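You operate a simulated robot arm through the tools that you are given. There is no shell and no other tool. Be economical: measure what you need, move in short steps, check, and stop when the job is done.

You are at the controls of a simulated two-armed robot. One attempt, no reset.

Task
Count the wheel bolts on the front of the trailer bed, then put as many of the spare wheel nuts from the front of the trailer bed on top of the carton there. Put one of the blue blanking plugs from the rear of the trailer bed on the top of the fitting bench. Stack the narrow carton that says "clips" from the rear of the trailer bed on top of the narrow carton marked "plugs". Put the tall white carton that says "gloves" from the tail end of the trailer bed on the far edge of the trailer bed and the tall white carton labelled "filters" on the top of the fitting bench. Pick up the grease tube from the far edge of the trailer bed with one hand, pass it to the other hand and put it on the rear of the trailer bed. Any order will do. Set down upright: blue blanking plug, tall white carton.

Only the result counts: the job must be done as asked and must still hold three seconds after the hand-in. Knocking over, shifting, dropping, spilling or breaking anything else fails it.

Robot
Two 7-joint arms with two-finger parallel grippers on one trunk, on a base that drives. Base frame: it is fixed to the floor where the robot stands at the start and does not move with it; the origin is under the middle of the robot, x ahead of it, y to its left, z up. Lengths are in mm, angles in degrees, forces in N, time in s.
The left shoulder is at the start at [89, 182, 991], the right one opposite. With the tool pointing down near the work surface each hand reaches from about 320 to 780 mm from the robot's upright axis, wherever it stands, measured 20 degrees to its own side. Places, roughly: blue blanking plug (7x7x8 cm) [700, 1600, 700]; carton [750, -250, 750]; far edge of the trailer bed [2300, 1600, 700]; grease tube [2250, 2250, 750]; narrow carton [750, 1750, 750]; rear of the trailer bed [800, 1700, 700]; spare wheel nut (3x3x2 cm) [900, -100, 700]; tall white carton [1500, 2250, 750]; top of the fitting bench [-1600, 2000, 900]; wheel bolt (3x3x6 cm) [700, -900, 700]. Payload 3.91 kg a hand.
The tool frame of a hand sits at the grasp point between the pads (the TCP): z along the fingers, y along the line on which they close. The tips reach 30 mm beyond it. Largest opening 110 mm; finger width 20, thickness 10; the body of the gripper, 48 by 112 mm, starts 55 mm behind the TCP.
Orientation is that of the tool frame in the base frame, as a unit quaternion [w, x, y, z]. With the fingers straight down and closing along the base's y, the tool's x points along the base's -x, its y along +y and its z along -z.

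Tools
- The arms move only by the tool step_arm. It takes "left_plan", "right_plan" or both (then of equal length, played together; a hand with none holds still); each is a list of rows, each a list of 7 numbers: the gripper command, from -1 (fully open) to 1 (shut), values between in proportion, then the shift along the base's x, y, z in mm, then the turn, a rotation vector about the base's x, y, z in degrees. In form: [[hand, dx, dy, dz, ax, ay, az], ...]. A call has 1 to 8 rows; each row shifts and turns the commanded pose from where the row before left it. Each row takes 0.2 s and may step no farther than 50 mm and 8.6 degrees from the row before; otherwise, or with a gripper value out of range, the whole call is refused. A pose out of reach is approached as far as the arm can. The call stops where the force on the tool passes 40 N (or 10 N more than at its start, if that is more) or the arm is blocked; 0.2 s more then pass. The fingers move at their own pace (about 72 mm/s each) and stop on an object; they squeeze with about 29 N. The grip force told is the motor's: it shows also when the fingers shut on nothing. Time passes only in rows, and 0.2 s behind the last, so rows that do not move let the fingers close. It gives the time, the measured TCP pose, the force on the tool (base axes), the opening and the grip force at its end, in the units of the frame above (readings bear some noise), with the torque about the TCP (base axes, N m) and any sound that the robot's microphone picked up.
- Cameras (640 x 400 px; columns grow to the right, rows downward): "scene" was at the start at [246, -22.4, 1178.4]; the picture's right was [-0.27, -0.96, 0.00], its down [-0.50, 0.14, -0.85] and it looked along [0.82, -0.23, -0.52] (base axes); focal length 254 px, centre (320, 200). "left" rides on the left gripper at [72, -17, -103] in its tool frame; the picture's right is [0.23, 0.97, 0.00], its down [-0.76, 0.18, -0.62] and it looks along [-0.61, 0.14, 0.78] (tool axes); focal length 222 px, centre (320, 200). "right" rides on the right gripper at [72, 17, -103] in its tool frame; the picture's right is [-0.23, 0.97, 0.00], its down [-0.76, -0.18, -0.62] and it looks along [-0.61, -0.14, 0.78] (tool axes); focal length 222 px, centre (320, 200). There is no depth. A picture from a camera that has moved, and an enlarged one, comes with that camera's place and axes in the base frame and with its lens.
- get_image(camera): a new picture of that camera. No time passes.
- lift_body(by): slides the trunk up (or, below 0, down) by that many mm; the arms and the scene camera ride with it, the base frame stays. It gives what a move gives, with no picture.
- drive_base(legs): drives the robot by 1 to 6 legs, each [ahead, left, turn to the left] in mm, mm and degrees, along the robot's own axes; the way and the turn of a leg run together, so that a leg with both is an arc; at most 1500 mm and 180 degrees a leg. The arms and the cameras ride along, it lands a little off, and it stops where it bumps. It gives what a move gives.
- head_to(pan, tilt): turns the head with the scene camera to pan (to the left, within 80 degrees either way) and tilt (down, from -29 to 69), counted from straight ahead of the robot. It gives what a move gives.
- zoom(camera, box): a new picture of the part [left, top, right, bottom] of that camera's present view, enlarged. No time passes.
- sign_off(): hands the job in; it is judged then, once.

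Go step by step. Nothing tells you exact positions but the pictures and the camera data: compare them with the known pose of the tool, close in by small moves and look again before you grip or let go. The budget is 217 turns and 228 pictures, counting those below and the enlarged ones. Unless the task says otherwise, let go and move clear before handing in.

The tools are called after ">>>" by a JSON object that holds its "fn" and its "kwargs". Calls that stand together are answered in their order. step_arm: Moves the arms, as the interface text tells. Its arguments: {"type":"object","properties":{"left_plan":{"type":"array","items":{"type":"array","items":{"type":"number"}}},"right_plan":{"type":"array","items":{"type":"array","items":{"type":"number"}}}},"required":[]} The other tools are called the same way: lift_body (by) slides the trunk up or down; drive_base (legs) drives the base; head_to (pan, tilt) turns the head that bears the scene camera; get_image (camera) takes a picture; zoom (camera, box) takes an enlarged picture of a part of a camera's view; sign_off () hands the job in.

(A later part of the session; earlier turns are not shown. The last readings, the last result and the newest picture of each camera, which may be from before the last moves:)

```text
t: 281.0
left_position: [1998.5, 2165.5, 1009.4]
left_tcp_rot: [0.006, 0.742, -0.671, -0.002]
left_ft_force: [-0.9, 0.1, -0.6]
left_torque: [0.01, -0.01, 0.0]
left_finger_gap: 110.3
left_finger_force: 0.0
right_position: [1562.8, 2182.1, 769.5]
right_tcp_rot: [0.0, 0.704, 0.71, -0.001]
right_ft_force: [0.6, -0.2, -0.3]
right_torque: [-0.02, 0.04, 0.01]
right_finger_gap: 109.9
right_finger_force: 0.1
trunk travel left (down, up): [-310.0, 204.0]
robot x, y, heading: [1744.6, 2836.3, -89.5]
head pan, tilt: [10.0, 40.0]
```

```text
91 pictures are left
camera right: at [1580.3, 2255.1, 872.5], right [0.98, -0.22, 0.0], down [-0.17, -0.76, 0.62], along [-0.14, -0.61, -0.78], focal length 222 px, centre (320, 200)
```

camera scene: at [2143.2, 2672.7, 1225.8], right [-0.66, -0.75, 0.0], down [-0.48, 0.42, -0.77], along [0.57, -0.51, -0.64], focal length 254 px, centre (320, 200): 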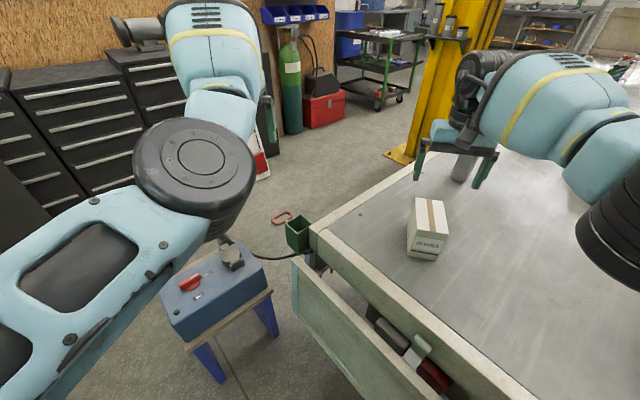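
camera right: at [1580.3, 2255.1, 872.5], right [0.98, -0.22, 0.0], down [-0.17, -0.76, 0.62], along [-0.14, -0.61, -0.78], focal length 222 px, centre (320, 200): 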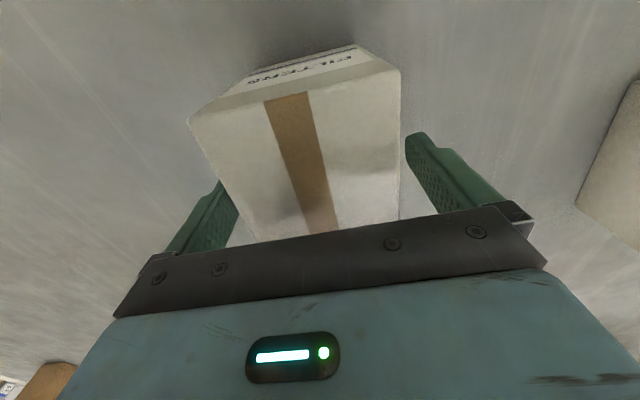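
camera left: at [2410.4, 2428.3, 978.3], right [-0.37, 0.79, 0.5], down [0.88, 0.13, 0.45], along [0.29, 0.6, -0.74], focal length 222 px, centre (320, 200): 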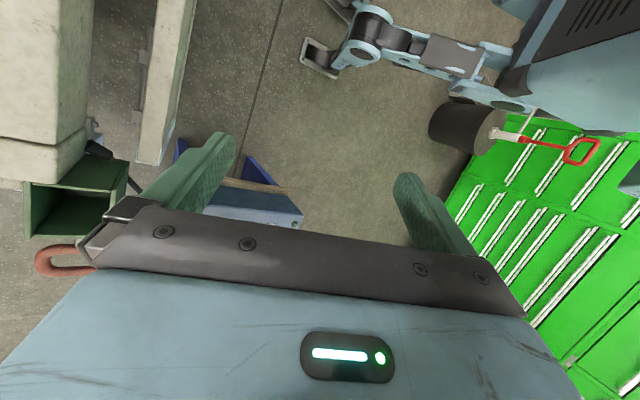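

Grip, lift, and raise the trunk for the trip to the bench.

>>> {"fn": "step_arm", "kwargs": {"right_plan": [[1, 0, 0, 0, 0, 0, 0], [1, 0, 0, 0, 0, 0, 0], [1, 0, 0, 0, 0, 0, 0], [1, 0, 0, 15, 0, 0, 0], [1, 0, 10, 40, 0, 0, 0], [1, 0, 20, 40, 0, 0, 0], [1, 0, 20, 40, 0, 0, 0], [1, 0, 20, 40, 0, 0, 0]]}}

>>> {"fn": "lift_body", "kwargs": {"by": 130}}

>>> {"fn": "drive_base", "kwargs": {"legs": [[-60, 0, 0], [0, 0, -90]]}}

>>> {"fn": "head_to", "kwargs": {"pan": 0, "tilt": 25}}

>>> {"fn": "get_image", "kwargs": {"camera": "scene"}}

```text
t: 282.8
left_position: [1998.7, 2165.4, 1010.1]
left_tcp_rot: [0.007, 0.742, -0.671, -0.001]
left_ft_force: [0.0, 0.0, -0.1]
left_torque: [0.0, 0.01, 0.01]
left_finger_gap: 109.9
left_finger_force: 0.1
right_position: [1566.4, 2252.3, 945.2]
right_tcp_rot: [0.001, 0.706, 0.709, -0.001]
right_ft_force: [-0.1, 0.1, -2.0]
right_torque: [-0.03, -0.01, -0.03]
right_finger_gap: 69.8
right_finger_force: 29.1
trunk travel left (down, up): [-310.0, 204.0]
robot x, y, heading: [1739.5, 2837.5, -90.0]
head pan, tilt: [10.0, 40.0]
```

```text
t: 284.3
left_position: [1999.4, 2166.1, 1137.7]
left_tcp_rot: [0.006, 0.742, -0.671, -0.002]
left_ft_force: [-0.3, 0.3, -0.9]
left_torque: [0.01, 0.0, 0.0]
left_finger_gap: 110.0
left_finger_force: 0.1
right_position: [1563.1, 2251.8, 1073.9]
right_tcp_rot: [0.0, 0.704, 0.71, 0.0]
right_ft_force: [0.1, -1.1, -1.5]
right_torque: [-0.01, -0.01, -0.02]
right_finger_gap: 69.6
right_finger_force: 29.4
trunk travel left (down, up): [-440.0, 74.0]
robot x, y, heading: [1739.4, 2837.7, -89.7]
head pan, tilt: [10.0, 40.0]
```

```text
t: 289.1
left_position: [1079.4, 2621.5, 1140.1]
left_tcp_rot: [-0.004, -0.066, 0.998, 0.005]
left_ft_force: [-0.4, 0.1, -0.7]
left_torque: [0.02, -0.01, -0.04]
left_finger_gap: 110.1
left_finger_force: 0.0
right_position: [1151.6, 3057.2, 1074.1]
right_tcp_rot: [0.0, 1.0, 0.019, -0.001]
right_ft_force: [-1.7, 0.5, -2.3]
right_torque: [-0.02, 0.02, -0.01]
right_finger_gap: 69.8
right_finger_force: 28.9
trunk travel left (down, up): [-440.0, 74.0]
robot x, y, heading: [1743.9, 2896.8, -177.9]
head pan, tilt: [10.0, 40.0]
```

```text
t: 289.8
left_position: [1080.3, 2621.4, 1139.9]
left_tcp_rot: [-0.004, -0.066, 0.998, 0.005]
left_ft_force: [0.7, 1.4, -0.3]
left_torque: [0.02, -0.01, 0.0]
left_finger_gap: 109.8
left_finger_force: 0.2
right_position: [1151.9, 3057.7, 1074.5]
right_tcp_rot: [0.0, 1.0, 0.019, 0.0]
right_ft_force: [0.0, 0.3, -1.8]
right_torque: [-0.02, -0.01, 0.0]
right_finger_gap: 69.8
right_finger_force: 28.9
trunk travel left (down, up): [-440.0, 74.0]
robot x, y, heading: [1743.6, 2898.0, -177.7]
head pan, tilt: [0.0, 25.0]
```

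```text
90 pictures are left
camera scene: at [1559.1, 2892.9, 1391.7], right [-0.04, 1.0, 0.0], down [0.42, 0.02, -0.91], along [-0.91, -0.03, -0.42], focal length 254 px, centre (320, 200)
```

scene: 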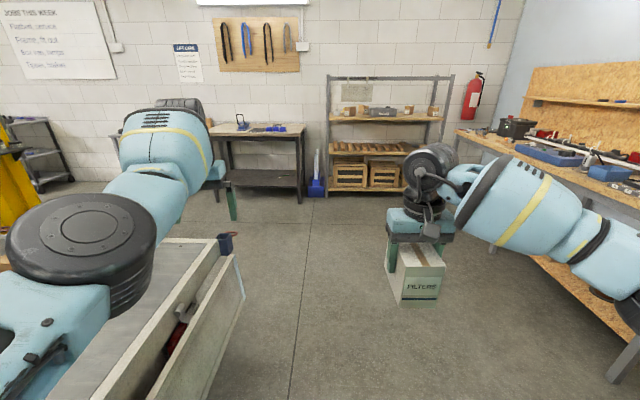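

I see the fitting bench (wood top with vise) ahead left, front edge x≈−1350. I drive there.

>>> {"fn": "drive_base", "kwargs": {"legs": [[1200, 0, -2.3], [1150, 0, 0], [0, 800, 0]]}}

>>> {"fn": "head_to", "kwargs": {"pan": 0, "tilt": 30}}

>>> {"fn": "get_image", "kwargs": {"camera": "scene"}}

```text
t: 308.3
left_position: [-1259.7, 1829.1, 1139.8]
left_tcp_rot: [-0.003, -0.045, 0.999, 0.005]
left_ft_force: [0.1, 0.4, -0.1]
left_torque: [0.01, 0.0, -0.03]
left_finger_gap: 110.1
left_finger_force: 0.0
right_position: [-1171.5, 2262.9, 1074.6]
right_tcp_rot: [0.0, 1.0, -0.002, -0.001]
right_ft_force: [-0.6, 0.5, -2.1]
right_torque: [0.02, 0.0, 0.0]
right_finger_gap: 70.0
right_finger_force: 29.4
trunk travel left (down, up): [-440.0, 74.0]
robot x, y, heading: [-589.9, 2073.8, 179.4]
head pan, tilt: [0.0, 25.0]
```

```text
t: 309.0
left_position: [-1260.2, 1828.4, 1139.7]
left_tcp_rot: [-0.003, -0.046, 0.999, 0.006]
left_ft_force: [0.2, -0.7, 0.4]
left_torque: [0.03, 0.01, 0.03]
left_finger_gap: 109.9
left_finger_force: 0.1
right_position: [-1171.1, 2260.9, 1074.7]
right_tcp_rot: [0.0, 1.0, -0.002, 0.0]
right_ft_force: [-0.2, -0.5, -1.7]
right_torque: [-0.02, 0.01, 0.01]
right_finger_gap: 69.7
right_finger_force: 29.0
trunk travel left (down, up): [-440.0, 74.0]
robot x, y, heading: [-587.2, 2077.6, 179.7]
head pan, tilt: [0.0, 30.0]
```

```text
89 pictures are left
camera scene: at [-769.0, 2080.3, 1383.8], right [0.0, 1.0, 0.0], down [0.5, 0.0, -0.87], along [-0.87, 0.0, -0.5], focal length 254 px, centre (320, 200)
```

scene: 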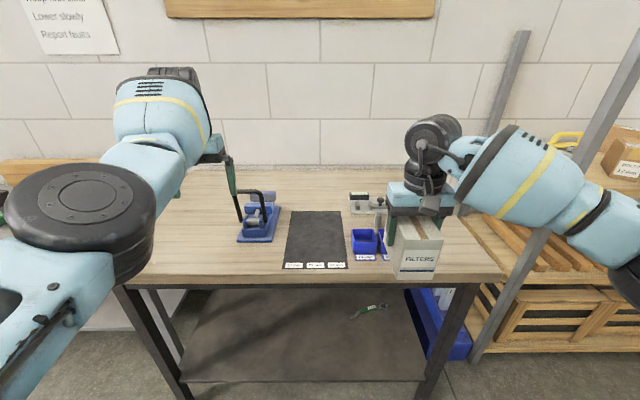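

The bench top spans x −1900…−1211, y 1585…2526; the right part near y≈2400 is free. I raise the trunk a bit for the left hand's clearance over the vise and move in.

>>> {"fn": "lift_body", "kwargs": {"by": 65}}

>>> {"fn": "drive_base", "kwargs": {"legs": [[0, -140, 0], [125, 0, 0]]}}

>>> {"fn": "get_image", "kwargs": {"camera": "scene"}}

>>> {"fn": "get_image", "kwargs": {"camera": "right"}}

```text
t: 310.0
left_position: [-1221.7, 1828.5, 1330.4]
left_tcp_rot: [-0.102, -0.043, 0.994, 0.01]
left_ft_force: [-0.1, 0.0, 0.0]
left_torque: [0.03, 0.0, -0.01]
left_finger_gap: 110.0
left_finger_force: 0.0
right_position: [-1172.9, 2262.4, 1137.2]
right_tcp_rot: [0.0, 1.0, -0.002, 0.001]
right_ft_force: [0.3, 0.6, -2.3]
right_torque: [0.0, 0.0, -0.01]
right_finger_gap: 69.6
right_finger_force: 29.3
trunk travel left (down, up): [-505.0, 9.0]
robot x, y, heading: [-585.1, 2076.9, 180.1]
head pan, tilt: [0.0, 30.0]
```

```text
t: 312.8
left_position: [-1341.1, 1970.6, 1333.2]
left_tcp_rot: [-0.103, -0.042, 0.994, 0.01]
left_ft_force: [0.2, -0.9, 0.8]
left_torque: [0.0, -0.03, 0.0]
left_finger_gap: 110.0
left_finger_force: 0.0
right_position: [-1291.0, 2405.7, 1141.7]
right_tcp_rot: [0.0, 1.0, -0.004, -0.002]
right_ft_force: [0.3, 0.0, -2.1]
right_torque: [0.03, 0.0, -0.02]
right_finger_gap: 69.7
right_finger_force: 28.7
trunk travel left (down, up): [-505.0, 9.0]
robot x, y, heading: [-711.4, 2217.4, 179.6]
head pan, tilt: [0.0, 30.0]
```

```text
88 pictures are left
camera scene: at [-820.0, 2221.7, 1461.1], right [0.01, 1.0, 0.0], down [0.5, 0.0, -0.87], along [-0.87, 0.01, -0.5], focal length 254 px, centre (320, 200)
```

scene: 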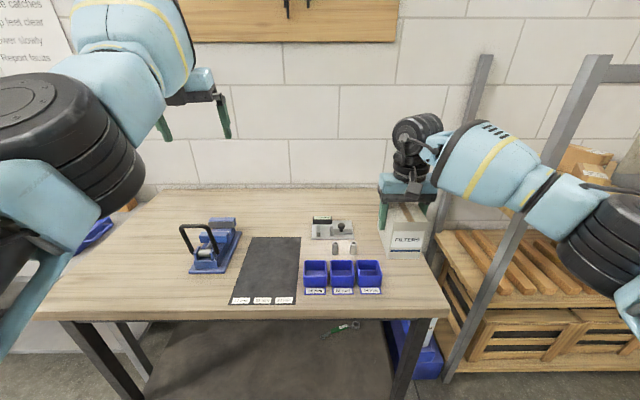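

```text
87 pictures are left
camera right: at [-1218.2, 2388.1, 1244.2], right [-0.23, -0.97, 0.0], down [-0.76, 0.18, 0.63], along [-0.61, 0.15, -0.78], focal length 222 px, centre (320, 200)
```

right: 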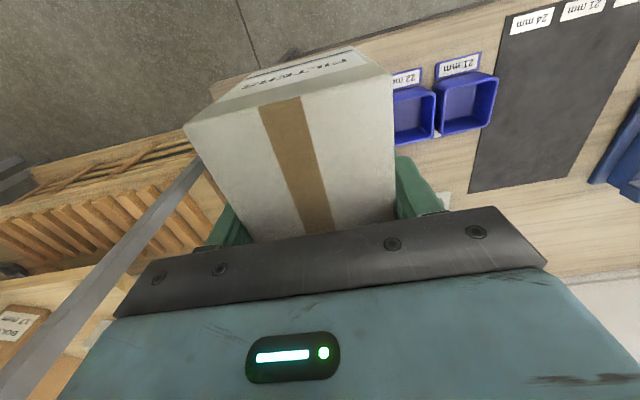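

The strip on the right is tight beside bins; the left end (y≈1560–1750) is free. I back off, strafe left, and approach there.

>>> {"fn": "drive_base", "kwargs": {"legs": [[-170, 0, 0], [0, 745, 0.4], [130, 0, 0]]}}

>>> {"fn": "head_to", "kwargs": {"pan": -15, "tilt": 38}}

>>> {"fn": "get_image", "kwargs": {"camera": "scene"}}

>>> {"fn": "get_image", "kwargs": {"camera": "right"}}

```text
t: 321.7
left_position: [-1296.4, 1211.7, 1333.1]
left_tcp_rot: [-0.105, -0.053, 0.993, 0.01]
left_ft_force: [0.3, 0.7, 0.0]
left_torque: [0.03, 0.02, 0.01]
left_finger_gap: 110.0
left_finger_force: 0.1
right_position: [-1257.2, 1645.8, 1141.2]
right_tcp_rot: [0.001, 1.0, 0.007, -0.002]
right_ft_force: [0.9, 0.8, -2.6]
right_torque: [0.0, 0.03, 0.0]
right_finger_gap: 69.7
right_finger_force: 28.8
trunk travel left (down, up): [-505.0, 9.0]
robot x, y, heading: [-670.2, 1472.4, -179.4]
head pan, tilt: [0.0, 30.0]
```

```text
t: 322.4
left_position: [-1297.9, 1213.2, 1332.1]
left_tcp_rot: [-0.103, -0.053, 0.993, 0.009]
left_ft_force: [-0.6, -0.8, 0.2]
left_torque: [-0.02, -0.03, 0.02]
left_finger_gap: 110.0
left_finger_force: 0.1
right_position: [-1258.9, 1647.3, 1139.5]
right_tcp_rot: [0.0, 1.0, 0.008, 0.0]
right_ft_force: [0.3, -0.4, -2.3]
right_torque: [-0.03, -0.02, -0.05]
right_finger_gap: 69.8
right_finger_force: 28.8
trunk travel left (down, up): [-505.0, 9.0]
robot x, y, heading: [-672.9, 1475.0, -179.5]
head pan, tilt: [-15.0, 38.0]
```

```text
86 pictures are left
camera scene: at [-777.7, 1495.7, 1448.4], right [0.24, 0.97, 0.0], down [0.6, -0.15, -0.79], along [-0.76, 0.19, -0.62], focal length 254 px, centre (320, 200)
```

scene: 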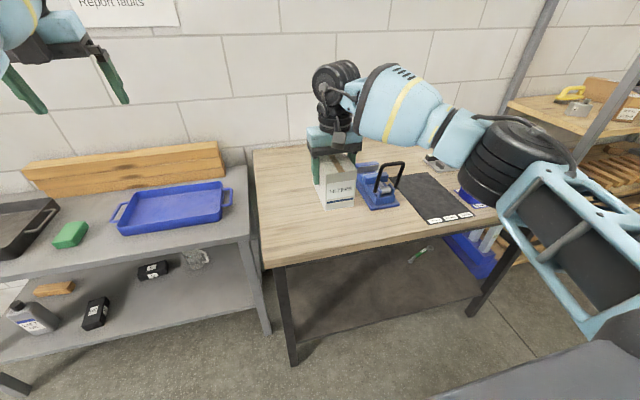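

```text
85 pictures are left
camera right: at [-1185.9, 1630.8, 1243.1], right [-0.21, -0.98, 0.0], down [-0.76, 0.17, 0.62], along [-0.61, 0.13, -0.78], focal length 222 px, centre (320, 200)
```

right: 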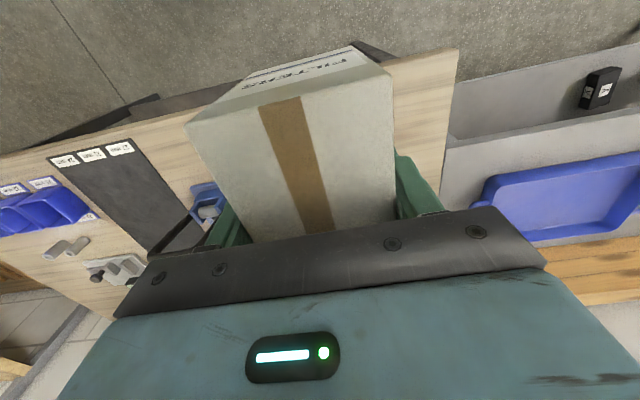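

Free spot around y≈1640 confirmed. Move in and lower FILTERS there.

>>> {"fn": "drive_base", "kwargs": {"legs": [[65, 0, -0.5]]}}

>>> {"fn": "step_arm", "kwargs": {"right_plan": [[1, -30, 0, -5, 0, 0, 0], [1, -35, 0, -10, 0, 0, 0], [1, -35, 0, -20, 0, 0, 0], [1, -20, 0, -30, 0, 0, 0], [1, 0, 0, -30, 0, 0, 0], [1, 0, 0, -25, 0, 0, 0], [1, 0, 0, 0, 0, 0, 0]]}}

>>> {"fn": "get_image", "kwargs": {"camera": "scene"}}

```text
t: 323.4
left_position: [-1362.0, 1217.7, 1334.5]
left_tcp_rot: [-0.105, -0.048, 0.993, 0.009]
left_ft_force: [-0.4, 0.2, 0.8]
left_torque: [-0.03, 0.0, 0.01]
left_finger_gap: 109.9
left_finger_force: 0.0
right_position: [-1319.3, 1650.7, 1142.6]
right_tcp_rot: [0.0, 1.0, 0.004, -0.001]
right_ft_force: [0.2, -1.0, -2.4]
right_torque: [0.0, -0.01, 0.06]
right_finger_gap: 70.0
right_finger_force: 28.5
trunk travel left (down, up): [-505.0, 9.0]
robot x, y, heading: [-735.9, 1472.8, -179.8]
head pan, tilt: [-15.0, 38.0]
```

```text
t: 325.0
left_position: [-1363.4, 1216.3, 1332.5]
left_tcp_rot: [-0.104, -0.049, 0.993, 0.009]
left_ft_force: [0.6, -0.3, 0.5]
left_torque: [0.03, -0.01, -0.02]
left_finger_gap: 110.4
left_finger_force: 0.1
right_position: [-1385.5, 1659.6, 1021.3]
right_tcp_rot: [0.0, 1.0, 0.003, -0.002]
right_ft_force: [-0.5, -1.5, -1.9]
right_torque: [0.01, 0.0, 0.04]
right_finger_gap: 69.9
right_finger_force: 28.8
right hand out of reach, approached as far as the arm can: row 3, 4
trunk travel left (down, up): [-505.0, 9.0]
robot x, y, heading: [-732.8, 1470.1, -180.0]
head pan, tilt: [-15.0, 38.0]
```

```text
84 pictures are left
camera scene: at [-840.0, 1495.6, 1448.6], right [0.25, 0.97, 0.0], down [0.6, -0.16, -0.79], along [-0.76, 0.2, -0.62], focal length 254 px, centre (320, 200)
```

scene: 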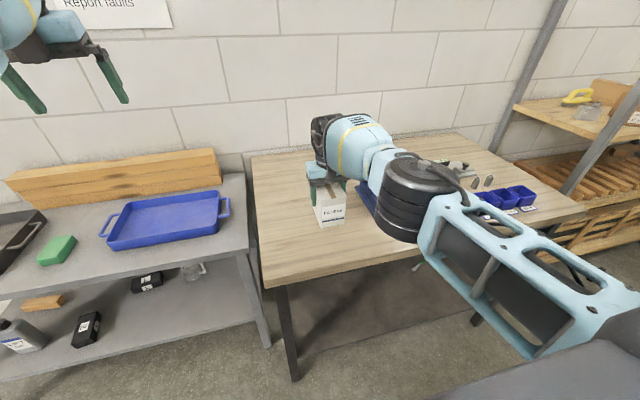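

Good location. Lower to contact.

>>> {"fn": "step_arm", "kwargs": {"right_plan": [[1, 0, 0, -20, 0, 0, 0], [1, 0, 0, -15, 0, 0, 0], [1, 0, 0, -8, 0, 0, 0], [1, 0, 0, -3, 0, 0, 0], [1, 0, 0, 0, 0, 0, 0]]}}

>>> {"fn": "step_arm", "kwargs": {"right_plan": [[1, 0, 0, -3, 0, 0, 0], [1, 0, 0, -3, 0, 0, 0], [1, 0, 0, 0, 0, 0, 0]]}}

>>> {"fn": "zoom", "kwargs": {"camera": "scene", "box": [250, 110, 430, 260]}}

```text
t: 326.2
left_position: [-1363.8, 1218.0, 1333.0]
left_tcp_rot: [-0.104, -0.049, 0.993, 0.01]
left_ft_force: [-0.3, 0.3, -0.1]
left_torque: [0.0, -0.01, -0.02]
left_finger_gap: 109.9
left_finger_force: 0.1
right_position: [-1379.9, 1663.0, 975.9]
right_tcp_rot: [0.0, 1.0, 0.004, -0.001]
right_ft_force: [-0.3, 0.8, -2.3]
right_torque: [0.01, 0.01, -0.04]
right_finger_gap: 69.9
right_finger_force: 29.1
right hand out of reach, approached as far as the arm can: row 2
trunk travel left (down, up): [-505.0, 9.0]
robot x, y, heading: [-736.0, 1470.1, -179.7]
head pan, tilt: [-15.0, 38.0]
```

```text
t: 327.0
left_position: [-1364.5, 1217.2, 1332.6]
left_tcp_rot: [-0.103, -0.049, 0.993, 0.01]
left_ft_force: [-0.4, 0.0, -0.4]
left_torque: [0.04, -0.04, -0.02]
left_finger_gap: 109.9
left_finger_force: 0.1
right_position: [-1379.2, 1662.9, 968.3]
right_tcp_rot: [-0.001, 1.0, 0.003, -0.001]
right_ft_force: [-0.8, 0.0, -2.4]
right_torque: [0.02, -0.01, 0.0]
right_finger_gap: 69.7
right_finger_force: 29.8
right hand out of reach, approached as far as the arm can: row 2
trunk travel left (down, up): [-505.0, 9.0]
robot x, y, heading: [-732.8, 1472.4, -179.5]
head pan, tilt: [-15.0, 38.0]
```

```text
2.67 times, centred on (340, 185) of scene
camera zoom: at [-840.4, 1496.1, 1448.5], right [0.25, 0.97, 0.0], down [0.6, -0.16, -0.79], along [-0.76, 0.2, -0.62], focal length 676 px, centre (267, 240)
```

zoom: 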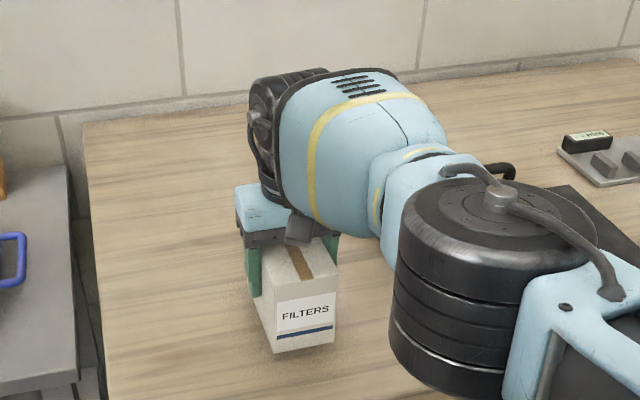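

The arm is at its reach limit with the trunk high, so I ease back 15 mm and lower using the trunk.

>>> {"fn": "step_arm", "kwargs": {"right_plan": [[1, 8, -2, 0, 0, 0, 0], [1, 8, 0, 0, 0, 0, 0]]}}

>>> {"fn": "lift_body", "kwargs": {"by": -4}}

>>> {"fn": "lift_body", "kwargs": {"by": -3}}

```text
t: 327.6
left_position: [-1363.5, 1217.8, 1334.9]
left_tcp_rot: [-0.104, -0.048, 0.993, 0.008]
left_ft_force: [-0.3, 0.4, -0.3]
left_torque: [0.01, 0.03, -0.01]
left_finger_gap: 109.7
left_finger_force: 0.1
right_position: [-1364.0, 1661.9, 968.2]
right_tcp_rot: [0.001, 1.0, 0.003, 0.0]
right_ft_force: [-0.7, 0.1, -2.7]
right_torque: [0.0, -0.02, -0.01]
right_finger_gap: 69.7
right_finger_force: 29.4
right hand out of reach, approached as far as the arm can: row 1
trunk travel left (down, up): [-505.0, 9.0]
robot x, y, heading: [-735.3, 1471.8, -179.9]
head pan, tilt: [-15.0, 38.0]
```

```text
t: 328.1
left_position: [-1363.0, 1217.8, 1329.8]
left_tcp_rot: [-0.104, -0.048, 0.993, 0.009]
left_ft_force: [0.1, -0.3, 0.3]
left_torque: [0.0, 0.0, 0.03]
left_finger_gap: 109.9
left_finger_force: 0.0
right_position: [-1362.7, 1661.2, 965.0]
right_tcp_rot: [0.001, 1.0, 0.004, -0.001]
right_ft_force: [-0.9, 0.3, -0.9]
right_torque: [0.02, -0.04, 0.0]
right_finger_gap: 69.6
right_finger_force: 28.9
trunk travel left (down, up): [-501.0, 13.0]
robot x, y, heading: [-735.7, 1474.9, -179.5]
head pan, tilt: [-15.0, 38.0]
```

```text
t: 328.7
left_position: [-1363.5, 1217.9, 1325.6]
left_tcp_rot: [-0.104, -0.047, 0.993, 0.01]
left_ft_force: [0.4, -0.4, -0.1]
left_torque: [0.01, 0.02, 0.01]
left_finger_gap: 110.1
left_finger_force: 0.0
right_position: [-1362.7, 1661.3, 960.9]
right_tcp_rot: [0.0, 1.0, 0.003, -0.001]
right_ft_force: [0.6, 0.2, -1.5]
right_torque: [0.03, 0.0, 0.01]
right_finger_gap: 69.8
right_finger_force: 29.3
trunk travel left (down, up): [-498.0, 16.0]
robot x, y, heading: [-732.5, 1472.1, -179.9]
head pan, tilt: [-15.0, 38.0]
```

>>> {"fn": "step_arm", "kwargs": {"right_plan": [[1, 0, 0, -2, 0, 0, 0], [1, 0, 0, -2, 0, 0, 0], [1, 0, 0, 0, 0, 0, 0]]}}

>>> {"fn": "step_arm", "kwargs": {"right_plan": [[1, 0, 0, -2, 0, 0, 0], [1, 0, 0, -2, 0, 0, 0], [1, 0, 0, 0, 0, 0, 0]]}}

>>> {"fn": "step_arm", "kwargs": {"right_plan": [[1, 0, 0, -2, 0, 0, 0], [1, 0, 0, -2, 0, 0, 0], [1, 0, 0, 0, 0, 0, 0]]}}

>>> {"fn": "zoom", "kwargs": {"camera": "scene", "box": [250, 110, 430, 260]}}

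```text
t: 329.5
left_position: [-1364.0, 1217.1, 1325.5]
left_tcp_rot: [-0.103, -0.049, 0.993, 0.01]
left_ft_force: [0.2, -0.4, -0.1]
left_torque: [0.01, 0.03, -0.02]
left_finger_gap: 109.9
left_finger_force: 0.0
right_position: [-1364.2, 1660.1, 956.1]
right_tcp_rot: [0.0, 1.0, 0.004, 0.0]
right_ft_force: [-0.5, 1.0, -3.1]
right_torque: [0.04, 0.0, -0.01]
right_finger_gap: 69.5
right_finger_force: 29.3
trunk travel left (down, up): [-498.0, 16.0]
robot x, y, heading: [-736.9, 1472.3, -179.8]
head pan, tilt: [-15.0, 38.0]
```

```text
t: 330.3
left_position: [-1364.8, 1216.6, 1325.5]
left_tcp_rot: [-0.104, -0.049, 0.993, 0.01]
left_ft_force: [0.0, 0.0, -0.9]
left_torque: [-0.02, 0.02, 0.02]
left_finger_gap: 110.0
left_finger_force: 0.0
right_position: [-1363.0, 1661.9, 952.8]
right_tcp_rot: [-0.001, 1.0, 0.004, 0.0]
right_ft_force: [-0.6, -0.2, -2.4]
right_torque: [-0.03, 0.01, 0.0]
right_finger_gap: 69.8
right_finger_force: 28.8
trunk travel left (down, up): [-498.0, 16.0]
robot x, y, heading: [-736.8, 1472.5, -179.5]
head pan, tilt: [-15.0, 38.0]
```

```text
t: 331.1
left_position: [-1363.2, 1217.0, 1325.2]
left_tcp_rot: [-0.105, -0.049, 0.993, 0.009]
left_ft_force: [-0.2, 0.1, 0.0]
left_torque: [0.02, 0.03, -0.01]
left_finger_gap: 109.9
left_finger_force: 0.0
right_position: [-1363.3, 1660.4, 948.2]
right_tcp_rot: [0.0, 1.0, 0.003, -0.001]
right_ft_force: [0.0, -0.3, -0.6]
right_torque: [0.08, -0.13, -0.01]
right_finger_gap: 69.7
right_finger_force: 29.5
trunk travel left (down, up): [-498.0, 16.0]
robot x, y, heading: [-732.1, 1470.2, -179.6]
head pan, tilt: [-15.0, 38.0]
```

```text
2.67 times, centred on (340, 185) of scene
camera zoom: at [-850.3, 1496.1, 1441.4], right [0.25, 0.97, 0.0], down [0.6, -0.16, -0.79], along [-0.76, 0.2, -0.62], focal length 676 px, centre (267, 240)
```

zoom: 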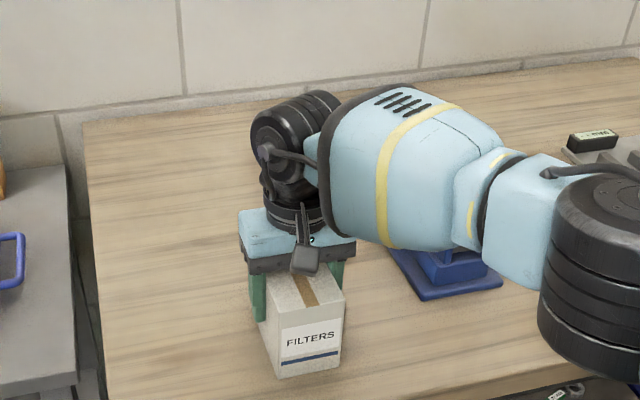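

Contact is starting (bench top ≈ 880). One more 2 mm, then release and lift.

>>> {"fn": "step_arm", "kwargs": {"right_plan": [[1, 0, 0, -2, 0, 0, 0], [1, 0, 0, 0, 0, 0, 0]]}}

>>> {"fn": "step_arm", "kwargs": {"right_plan": [[-1, 0, 0, 0, 0, 0, 0], [-1, 0, 0, 0, 0, 0, 0], [-1, 0, 0, 20, 0, 0, 0], [-1, 0, 0, 40, 0, 0, 0], [-1, 0, 0, 45, 0, 0, 0], [-1, 20, 0, 40, 0, 0, 0], [-1, 40, 0, 20, 0, 0, 0]]}}

>>> {"fn": "get_image", "kwargs": {"camera": "scene"}}

```text
t: 331.7
left_position: [-1362.9, 1216.8, 1326.3]
left_tcp_rot: [-0.105, -0.048, 0.993, 0.01]
left_ft_force: [0.3, -0.4, 0.2]
left_torque: [0.01, -0.01, 0.02]
left_finger_gap: 110.0
left_finger_force: 0.0
right_position: [-1363.9, 1661.0, 949.3]
right_tcp_rot: [0.0, 1.0, 0.003, -0.002]
right_ft_force: [-0.6, 1.1, 11.7]
right_torque: [0.32, -0.71, 0.07]
right_finger_gap: 69.7
right_finger_force: 29.1
trunk travel left (down, up): [-498.0, 16.0]
robot x, y, heading: [-735.4, 1472.4, -179.9]
head pan, tilt: [-15.0, 38.0]
```

```text
t: 333.3
left_position: [-1362.3, 1218.3, 1327.4]
left_tcp_rot: [-0.105, -0.048, 0.993, 0.009]
left_ft_force: [0.0, 0.0, 0.2]
left_torque: [-0.01, 0.0, -0.01]
left_finger_gap: 110.1
left_finger_force: 0.0
right_position: [-1298.7, 1662.5, 1113.3]
right_tcp_rot: [-0.001, 1.0, 0.003, -0.001]
right_ft_force: [0.0, -0.7, -0.2]
right_torque: [-0.03, 0.0, 0.02]
right_finger_gap: 110.1
right_finger_force: 0.0
trunk travel left (down, up): [-498.0, 16.0]
robot x, y, heading: [-734.1, 1474.9, -179.8]
head pan, tilt: [-15.0, 38.0]
```

```text
81 pictures are left
camera scene: at [-848.9, 1496.9, 1441.5], right [0.25, 0.97, 0.0], down [0.59, -0.16, -0.79], along [-0.76, 0.2, -0.61], focal length 254 px, centre (320, 200)
```

scene: 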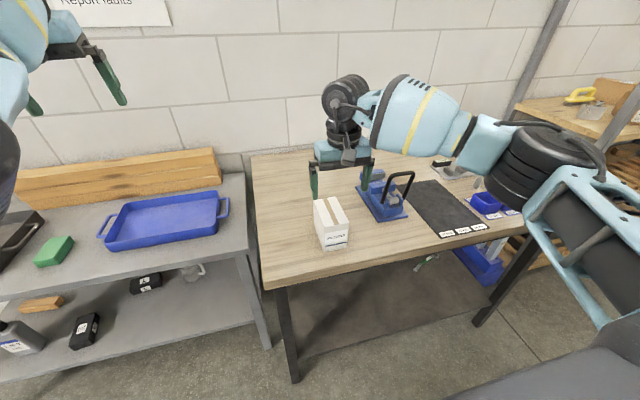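

FILTERS stands on the bench. Now back off, move clear, turn around toward the trailer for a blue plug.

>>> {"fn": "drive_base", "kwargs": {"legs": [[-250, 0, 0], [0, -560, 0], [0, 0, 180]]}}

>>> {"fn": "lift_body", "kwargs": {"by": -190}}

>>> {"fn": "head_to", "kwargs": {"pan": 0, "tilt": 30}}

>>> {"fn": "get_image", "kwargs": {"camera": "scene"}}

```text
t: 347.4
left_position: [148.8, 2277.5, 1325.0]
left_tcp_rot: [0.01, 0.994, 0.039, 0.104]
left_ft_force: [-0.7, 0.8, 0.5]
left_torque: [0.02, -0.01, 0.01]
left_finger_gap: 110.2
left_finger_force: 0.1
right_position: [78.3, 1836.1, 1112.8]
right_tcp_rot: [0.001, 0.005, 1.0, 0.0]
right_ft_force: [-0.3, 0.0, -0.3]
right_torque: [-0.01, 0.02, 0.01]
right_finger_gap: 109.9
right_finger_force: 0.0
trunk travel left (down, up): [-498.0, 16.0]
robot x, y, heading: [-481.5, 2035.3, -0.6]
head pan, tilt: [-15.0, 38.0]
```

```text
t: 349.5
left_position: [171.7, 2320.5, 1016.3]
left_tcp_rot: [0.005, 0.997, 0.076, -0.002]
left_ft_force: [0.1, -0.5, -0.4]
left_torque: [0.0, 0.0, -0.01]
left_finger_gap: 109.9
left_finger_force: 0.0
right_position: [78.0, 1835.9, 924.3]
right_tcp_rot: [0.002, 0.006, 1.0, 0.0]
right_ft_force: [-0.6, 0.3, -0.5]
right_torque: [0.01, 0.0, 0.02]
right_finger_gap: 109.9
right_finger_force: 0.1
trunk travel left (down, up): [-308.0, 206.0]
robot x, y, heading: [-485.6, 2032.7, -0.8]
head pan, tilt: [-15.0, 38.0]
```

```text
t: 350.3
left_position: [173.0, 2321.0, 1019.7]
left_tcp_rot: [0.007, 0.997, 0.077, 0.001]
left_ft_force: [-0.5, 0.2, -0.1]
left_torque: [0.04, 0.0, -0.02]
left_finger_gap: 109.9
left_finger_force: 0.0
right_position: [77.0, 1834.6, 923.3]
right_tcp_rot: [0.0, 0.005, 1.0, 0.0]
right_ft_force: [0.1, 0.0, 1.2]
right_torque: [0.03, 0.02, 0.06]
right_finger_gap: 110.1
right_finger_force: 0.0
trunk travel left (down, up): [-308.0, 206.0]
robot x, y, heading: [-486.6, 2034.7, -0.5]
head pan, tilt: [0.0, 30.0]
```

```text
80 pictures are left
camera scene: at [-250.4, 2032.6, 1239.0], right [-0.01, -1.0, 0.0], down [-0.5, 0.01, -0.87], along [0.87, -0.01, -0.5], focal length 254 px, centre (320, 200)
```

scene: 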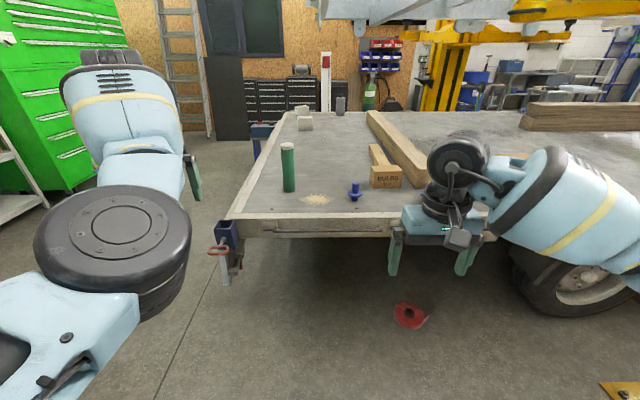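

Tube and plug visible. Drive up to the trailer for the plug near (695,1865).

>>> {"fn": "drive_base", "kwargs": {"legs": [[520, 0, 0.5]]}}

>>> {"fn": "get_image", "kwargs": {"camera": "right"}}

```text
t: 353.3
left_position: [700.5, 2317.4, 1036.1]
left_tcp_rot: [0.007, 0.997, 0.08, 0.015]
left_ft_force: [-0.3, 0.1, 0.7]
left_torque: [0.0, -0.01, 0.0]
left_finger_gap: 109.7
left_finger_force: 0.1
right_position: [606.7, 1830.6, 923.3]
right_tcp_rot: [0.001, 0.005, 1.0, -0.001]
right_ft_force: [-0.4, -0.1, -0.4]
right_torque: [0.02, 0.01, 0.04]
right_finger_gap: 110.1
right_finger_force: 0.1
trunk travel left (down, up): [-308.0, 206.0]
robot x, y, heading: [44.4, 2028.8, -1.0]
head pan, tilt: [0.0, 30.0]
```

```text
79 pictures are left
camera right: at [534.2, 1847.3, 1026.3], right [0.24, 0.97, 0.0], down [0.76, -0.19, 0.62], along [0.61, -0.15, -0.78], focal length 222 px, centre (320, 200)
```

right: 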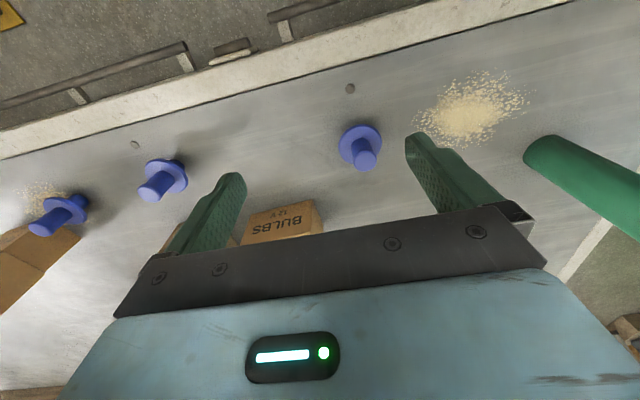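

Plug about (685,1869). Move above it with half-open fingers.

>>> {"fn": "step_arm", "kwargs": {"right_plan": [[-1, 26, 13, -25, 0, 0, 0], [0, 26, 13, -25, 0, 0, 0], [0, 26, 12, -23, 0, 0, 0], [0, 0, 0, 0, 0, 0, 0]]}}

>>> {"fn": "get_image", "kwargs": {"camera": "right"}}

>>> {"fn": "zoom", "kwargs": {"camera": "scene", "box": [240, 200, 460, 350]}}

```text
t: 354.3
left_position: [700.1, 2318.7, 1036.4]
left_tcp_rot: [0.007, 0.997, 0.081, 0.016]
left_ft_force: [-0.2, 0.3, -0.6]
left_torque: [0.04, 0.02, -0.01]
left_finger_gap: 110.2
left_finger_force: 0.0
right_position: [684.0, 1867.7, 852.0]
right_tcp_rot: [0.001, 0.005, 1.0, 0.0]
right_ft_force: [-0.6, -0.1, 0.1]
right_torque: [-0.01, -0.01, 0.0]
right_finger_gap: 55.1
right_finger_force: 0.0
trunk travel left (down, up): [-308.0, 206.0]
robot x, y, heading: [43.9, 2028.5, -0.5]
head pan, tilt: [0.0, 30.0]
```

```text
78 pictures are left
camera right: at [611.9, 1884.9, 955.6], right [0.24, 0.97, 0.0], down [0.76, -0.19, 0.62], along [0.61, -0.15, -0.78], focal length 222 px, centre (320, 200)
```

right: 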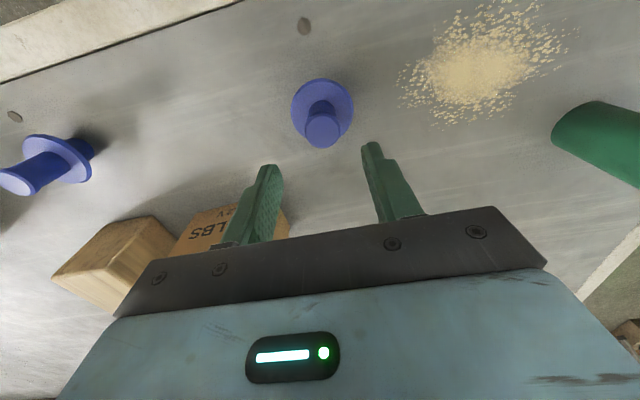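

```text
2.67 times, centred on (350, 275) of scene
camera zoom: at [277.1, 2025.9, 1239.2], right [-0.01, -1.0, 0.0], down [-0.5, 0.01, -0.87], along [0.87, -0.01, -0.5], focal length 676 px, centre (240, 0)
```

zoom: 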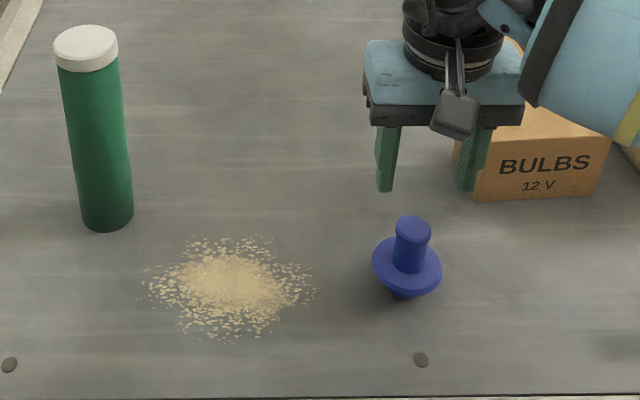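

Small correction and descend onto the stem.

>>> {"fn": "step_arm", "kwargs": {"right_plan": [[0, -4, 3, -30, 0, 0, 0], [0, 0, 0, -30, 0, 0, 0], [0, 0, 0, -15, 0, 0, 0], [0, 0, 0, 0, 0, 0, 0]]}}

>>> {"fn": "get_image", "kwargs": {"camera": "right"}}

>>> {"fn": "zoom", "kwargs": {"camera": "scene", "box": [320, 220, 440, 330]}}

```text
t: 355.3
left_position: [698.8, 2319.6, 1037.0]
left_tcp_rot: [0.007, 0.996, 0.082, 0.016]
left_ft_force: [-0.3, 0.0, 0.0]
left_torque: [0.02, 0.01, 0.02]
left_finger_gap: 110.0
left_finger_force: 0.0
right_position: [679.6, 1870.2, 776.3]
right_tcp_rot: [0.001, 0.005, 1.0, 0.0]
right_ft_force: [0.4, 0.6, 0.1]
right_torque: [-0.02, 0.02, -0.01]
right_finger_gap: 54.9
right_finger_force: 0.1
trunk travel left (down, up): [-308.0, 206.0]
robot x, y, heading: [43.2, 2025.7, -0.7]
head pan, tilt: [0.0, 30.0]
```

```text
76 pictures are left
camera right: at [608.1, 1887.6, 879.6], right [0.24, 0.97, 0.0], down [0.76, -0.19, 0.62], along [0.61, -0.15, -0.78], focal length 222 px, centre (320, 200)
```

right: 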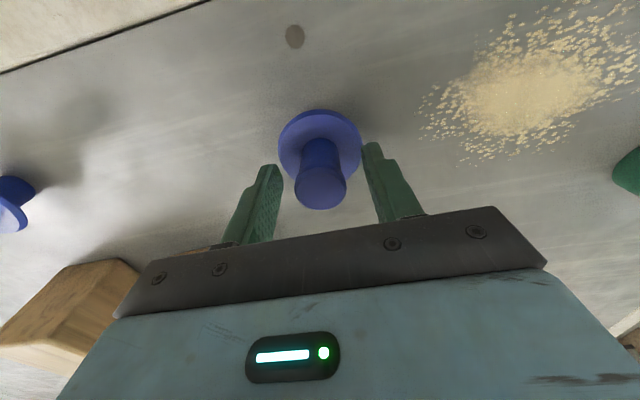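

```text
3.64 times, centred on (380, 275) of scene
camera zoom: at [277.5, 2026.3, 1239.1], right [-0.01, -1.0, 0.0], down [-0.5, 0.01, -0.87], along [0.87, -0.01, -0.5], focal length 922 px, centre (102, -73)
```

zoom: 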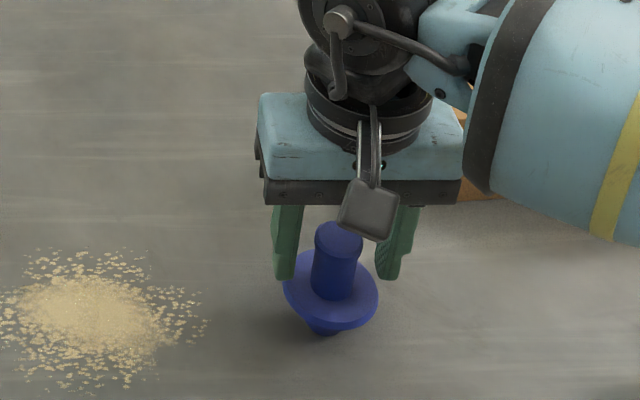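

Aligned. Lower 6 mm, close, and lift gently.

>>> {"fn": "step_arm", "kwargs": {"right_plan": [[0, -1, 0, -6, 0, 0, 0], [1, 0, 0, 0, 0, 0, 0], [1, 0, 0, 0, 0, 0, 0], [1, 0, 0, 0, 0, 0, 0], [1, 0, 0, 10, 0, 0, 0], [1, 0, 0, 20, 0, 0, 0], [1, 0, 0, 30, 0, 0, 0], [1, 0, 0, 30, 0, 0, 0]]}}

>>> {"fn": "get_image", "kwargs": {"camera": "right"}}

>>> {"fn": "zoom", "kwargs": {"camera": "scene", "box": [300, 170, 460, 300]}}

```text
t: 357.1
left_position: [698.4, 2318.9, 1036.5]
left_tcp_rot: [0.008, 0.996, 0.082, 0.017]
left_ft_force: [0.8, 0.6, 0.2]
left_torque: [-0.01, -0.01, 0.02]
left_finger_gap: 110.2
left_finger_force: 0.1
right_position: [678.9, 1869.7, 858.9]
right_tcp_rot: [0.0, 0.005, 1.0, 0.0]
right_ft_force: [-0.3, 0.3, -1.6]
right_torque: [0.03, 0.0, 0.0]
right_finger_gap: 28.5
right_finger_force: 29.6
trunk travel left (down, up): [-308.0, 206.0]
robot x, y, heading: [43.0, 2026.8, -0.9]
head pan, tilt: [0.0, 30.0]
```

```text
74 pictures are left
camera right: at [607.1, 1888.1, 962.3], right [0.24, 0.97, 0.0], down [0.76, -0.19, 0.62], along [0.61, -0.15, -0.78], focal length 222 px, centre (320, 200)
```

right: 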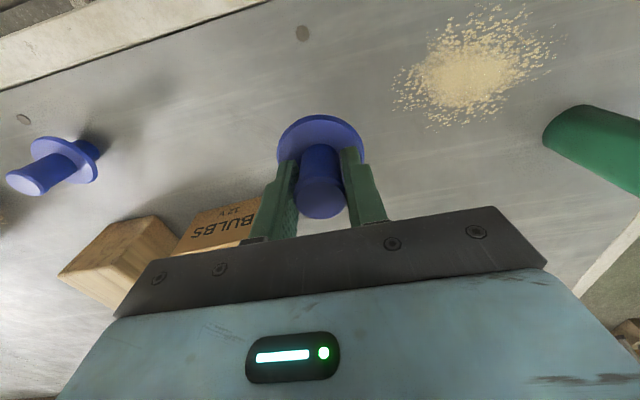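

```text
3.08 times, centred on (380, 235) of scene
camera zoom: at [277.3, 2026.4, 1239.1], right [-0.01, -1.0, 0.0], down [-0.5, 0.01, -0.87], along [0.87, -0.01, -0.5], focal length 780 px, centre (135, 92)
```

zoom: 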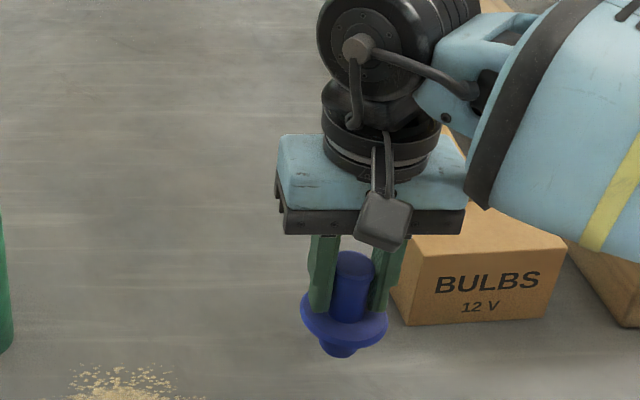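

Plug held. Back off, raise, turn around and go to the bench's left end again.

>>> {"fn": "step_arm", "kwargs": {"right_plan": [[1, 0, 0, 30, 0, 0, 0], [1, 0, 0, 30, 0, 0, 0]]}}

>>> {"fn": "drive_base", "kwargs": {"legs": [[-530, 0, 0], [0, 0, -179]]}}

>>> {"fn": "lift_body", "kwargs": {"by": 140}}

>>> {"fn": "drive_base", "kwargs": {"legs": [[0, 640, 0], [90, 0, 0]]}}

>>> {"fn": "head_to", "kwargs": {"pan": -15, "tilt": 38}}

>>> {"fn": "get_image", "kwargs": {"camera": "scene"}}

```text
t: 357.7
left_position: [699.7, 2320.7, 1036.2]
left_tcp_rot: [0.008, 0.996, 0.083, 0.016]
left_ft_force: [-0.1, -0.1, 0.2]
left_torque: [0.0, -0.03, -0.03]
left_finger_gap: 110.0
left_finger_force: 0.0
right_position: [679.4, 1871.6, 920.0]
right_tcp_rot: [0.001, 0.005, 1.0, 0.0]
right_ft_force: [-0.6, 0.4, -0.1]
right_torque: [0.01, 0.01, 0.01]
right_finger_gap: 28.4
right_finger_force: 29.0
trunk travel left (down, up): [-308.0, 206.0]
robot x, y, heading: [44.8, 2029.4, -0.7]
head pan, tilt: [0.0, 30.0]
```

```text
t: 368.1
left_position: [-1130.8, 1720.8, 1036.3]
left_tcp_rot: [-0.016, -0.096, 0.995, 0.009]
left_ft_force: [0.0, -0.3, 0.1]
left_torque: [0.01, 0.01, -0.01]
left_finger_gap: 110.3
left_finger_force: 0.0
right_position: [-1124.3, 2169.7, 919.3]
right_tcp_rot: [0.0, 1.0, 0.01, -0.001]
right_ft_force: [0.2, -0.1, -0.7]
right_torque: [0.01, 0.02, 0.04]
right_finger_gap: 28.3
right_finger_force: 29.1
trunk travel left (down, up): [-308.0, 206.0]
robot x, y, heading: [-483.7, 2033.9, -178.9]
head pan, tilt: [0.0, 30.0]
```

```text
t: 369.8
left_position: [-1133.5, 1721.1, 1175.4]
left_tcp_rot: [-0.015, -0.097, 0.995, 0.009]
left_ft_force: [-0.8, -0.4, -0.5]
left_torque: [-0.04, 0.0, -0.03]
left_finger_gap: 109.7
left_finger_force: 0.1
right_position: [-1123.8, 2169.4, 1059.0]
right_tcp_rot: [0.0, 1.0, 0.009, 0.0]
right_ft_force: [-0.6, -0.2, -0.8]
right_torque: [0.01, -0.02, 0.0]
right_finger_gap: 28.0
right_finger_force: 29.6
trunk travel left (down, up): [-448.0, 66.0]
robot x, y, heading: [-483.6, 2029.9, -179.2]
head pan, tilt: [0.0, 30.0]
```

```text
t: 376.5
left_position: [-1214.7, 1085.4, 1176.5]
left_tcp_rot: [-0.016, -0.092, 0.996, 0.008]
left_ft_force: [-0.6, -0.2, 0.0]
left_torque: [0.03, 0.01, -0.01]
left_finger_gap: 109.8
left_finger_force: 0.1
right_position: [-1202.4, 1533.3, 1060.7]
right_tcp_rot: [0.001, 1.0, 0.006, 0.0]
right_ft_force: [0.5, 0.7, -1.8]
right_torque: [0.02, -0.02, 0.03]
right_finger_gap: 28.5
right_finger_force: 28.8
trunk travel left (down, up): [-448.0, 66.0]
robot x, y, heading: [-563.7, 1390.8, -179.4]
head pan, tilt: [0.0, 30.0]
```

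```text
t: 377.3
left_position: [-1213.8, 1085.1, 1176.3]
left_tcp_rot: [-0.016, -0.092, 0.996, 0.008]
left_ft_force: [-0.2, -0.4, -0.3]
left_torque: [0.0, 0.03, 0.0]
left_finger_gap: 109.8
left_finger_force: 0.0
right_position: [-1202.0, 1533.5, 1061.6]
right_tcp_rot: [0.001, 1.0, 0.005, 0.0]
right_ft_force: [0.8, 0.1, -1.3]
right_torque: [0.0, 0.0, 0.02]
right_finger_gap: 28.3
right_finger_force: 28.8
trunk travel left (down, up): [-448.0, 66.0]
robot x, y, heading: [-565.3, 1392.7, -179.5]
head pan, tilt: [-15.0, 38.0]
```

```text
72 pictures are left
camera scene: at [-732.9, 1413.3, 1381.4], right [0.25, 0.97, 0.0], down [0.6, -0.15, -0.79], along [-0.76, 0.2, -0.62], focal length 254 px, centre (320, 200)
```

scene: 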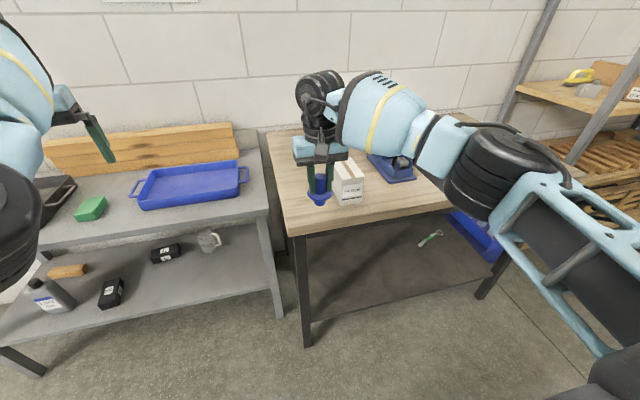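

Drive forward 110 and lower the plug at about (−1312,1533).

>>> {"fn": "drive_base", "kwargs": {"legs": [[110, 0, 0]]}}

>>> {"fn": "step_arm", "kwargs": {"right_plan": [[1, 0, 0, -30, 0, 0, 0], [1, 0, 0, -30, 0, 0, 0], [1, 0, 0, -20, 0, 0, 0], [1, 0, 0, -10, 0, 0, 0], [1, 0, 0, -8, 0, 0, 0], [1, 0, 0, 0, 0, 0, 0]]}}

>>> {"fn": "get_image", "kwargs": {"camera": "scene"}}

>>> {"fn": "get_image", "kwargs": {"camera": "right"}}

```text
t: 378.5
left_position: [-1324.7, 1084.6, 1177.2]
left_tcp_rot: [-0.016, -0.09, 0.996, 0.008]
left_ft_force: [-0.4, 0.2, 0.8]
left_torque: [0.01, 0.01, 0.01]
left_finger_gap: 110.0
left_finger_force: 0.0
right_position: [-1312.2, 1534.3, 1061.1]
right_tcp_rot: [0.0, 1.0, 0.005, -0.002]
right_ft_force: [-0.6, 0.2, -1.1]
right_torque: [-0.01, -0.01, 0.02]
right_finger_gap: 28.2
right_finger_force: 28.6
trunk travel left (down, up): [-448.0, 66.0]
robot x, y, heading: [-673.0, 1390.7, -179.6]
head pan, tilt: [-15.0, 38.0]
```

```text
t: 379.9
left_position: [-1324.9, 1085.7, 1177.0]
left_tcp_rot: [-0.016, -0.092, 0.996, 0.008]
left_ft_force: [0.2, -0.1, -0.5]
left_torque: [-0.01, -0.04, 0.02]
left_finger_gap: 110.0
left_finger_force: 0.1
right_position: [-1312.6, 1534.5, 963.7]
right_tcp_rot: [0.0, 1.0, 0.005, -0.002]
right_ft_force: [-0.4, -0.1, -1.4]
right_torque: [-0.01, -0.03, -0.02]
right_finger_gap: 28.6
right_finger_force: 29.1
trunk travel left (down, up): [-448.0, 66.0]
robot x, y, heading: [-676.5, 1389.6, -179.7]
head pan, tilt: [-15.0, 38.0]
```

```text
71 pictures are left
camera scene: at [-843.1, 1412.9, 1381.4], right [0.25, 0.97, 0.0], down [0.6, -0.16, -0.79], along [-0.76, 0.2, -0.62], focal length 254 px, centre (320, 200)
```

scene: 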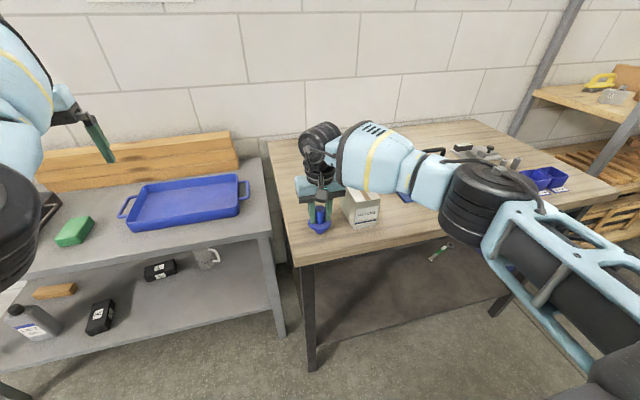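

```text
70 pictures are left
camera right: at [-1239.8, 1517.8, 1066.1], right [-0.22, -0.98, 0.0], down [-0.76, 0.17, 0.63], along [-0.61, 0.14, -0.78], focal length 222 px, centre (320, 200)
```

right: 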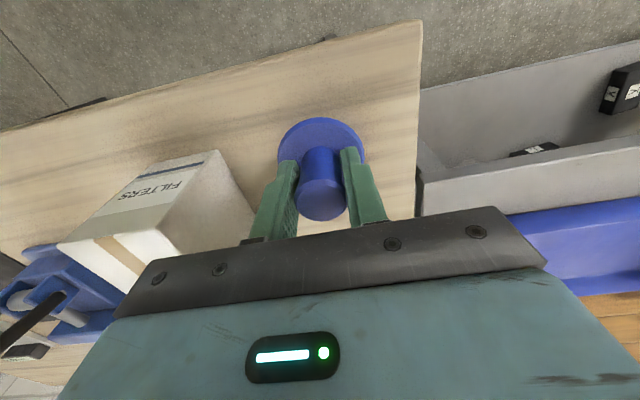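

Clear on both sides. Lower to contact.

>>> {"fn": "step_arm", "kwargs": {"right_plan": [[1, 0, 0, -5, 0, 0, 0], [1, 0, 0, -4, 0, 0, 0], [1, 0, 0, 0, 0, 0, 0]]}}

>>> {"fn": "step_arm", "kwargs": {"right_plan": [[1, 0, 0, -2, 0, 0, 0], [1, 0, 0, -1, 0, 0, 0], [1, 0, 0, 0, 0, 0, 0]]}}

>>> {"fn": "step_arm", "kwargs": {"right_plan": [[1, 0, 0, -2, 0, 0, 0], [1, 0, 0, -1, 0, 0, 0], [1, 0, 0, 0, 0, 0, 0]]}}

```text
t: 380.7
left_position: [-1324.2, 1085.3, 1176.8]
left_tcp_rot: [-0.016, -0.092, 0.996, 0.008]
left_ft_force: [-0.2, 0.1, 0.5]
left_torque: [0.01, -0.01, -0.02]
left_finger_gap: 110.1
left_finger_force: 0.0
right_position: [-1312.4, 1534.2, 953.4]
right_tcp_rot: [0.0, 1.0, 0.005, -0.001]
right_ft_force: [0.8, -0.4, -1.4]
right_torque: [0.01, 0.0, -0.01]
right_finger_gap: 28.1
right_finger_force: 28.8
trunk travel left (down, up): [-448.0, 66.0]
robot x, y, heading: [-670.6, 1388.6, -179.4]
head pan, tilt: [-15.0, 38.0]
```

```text
t: 381.5
left_position: [-1325.6, 1086.3, 1175.9]
left_tcp_rot: [-0.017, -0.091, 0.996, 0.009]
left_ft_force: [0.3, 0.3, 0.5]
left_torque: [-0.01, 0.0, 0.01]
left_finger_gap: 110.0
left_finger_force: 0.2
right_position: [-1311.9, 1533.0, 949.6]
right_tcp_rot: [0.0, 1.0, 0.004, 0.0]
right_ft_force: [0.5, 0.2, -0.3]
right_torque: [0.03, 0.01, 0.0]
right_finger_gap: 28.8
right_finger_force: 29.6
trunk travel left (down, up): [-448.0, 66.0]
robot x, y, heading: [-673.9, 1392.3, -179.5]
head pan, tilt: [-15.0, 38.0]
```

```text
t: 382.3
left_position: [-1324.4, 1085.5, 1177.8]
left_tcp_rot: [-0.017, -0.091, 0.996, 0.007]
left_ft_force: [-1.1, 0.5, 0.3]
left_torque: [0.02, -0.03, 0.02]
left_finger_gap: 110.0
left_finger_force: 0.0
right_position: [-1312.8, 1533.9, 949.8]
right_tcp_rot: [0.001, 1.0, 0.004, -0.003]
right_ft_force: [-1.3, 0.5, 12.2]
right_torque: [0.03, -0.03, 0.0]
right_finger_gap: 28.4
right_finger_force: 28.9
trunk travel left (down, up): [-448.0, 66.0]
robot x, y, heading: [-676.4, 1386.2, -179.6]
head pan, tilt: [-15.0, 38.0]
```

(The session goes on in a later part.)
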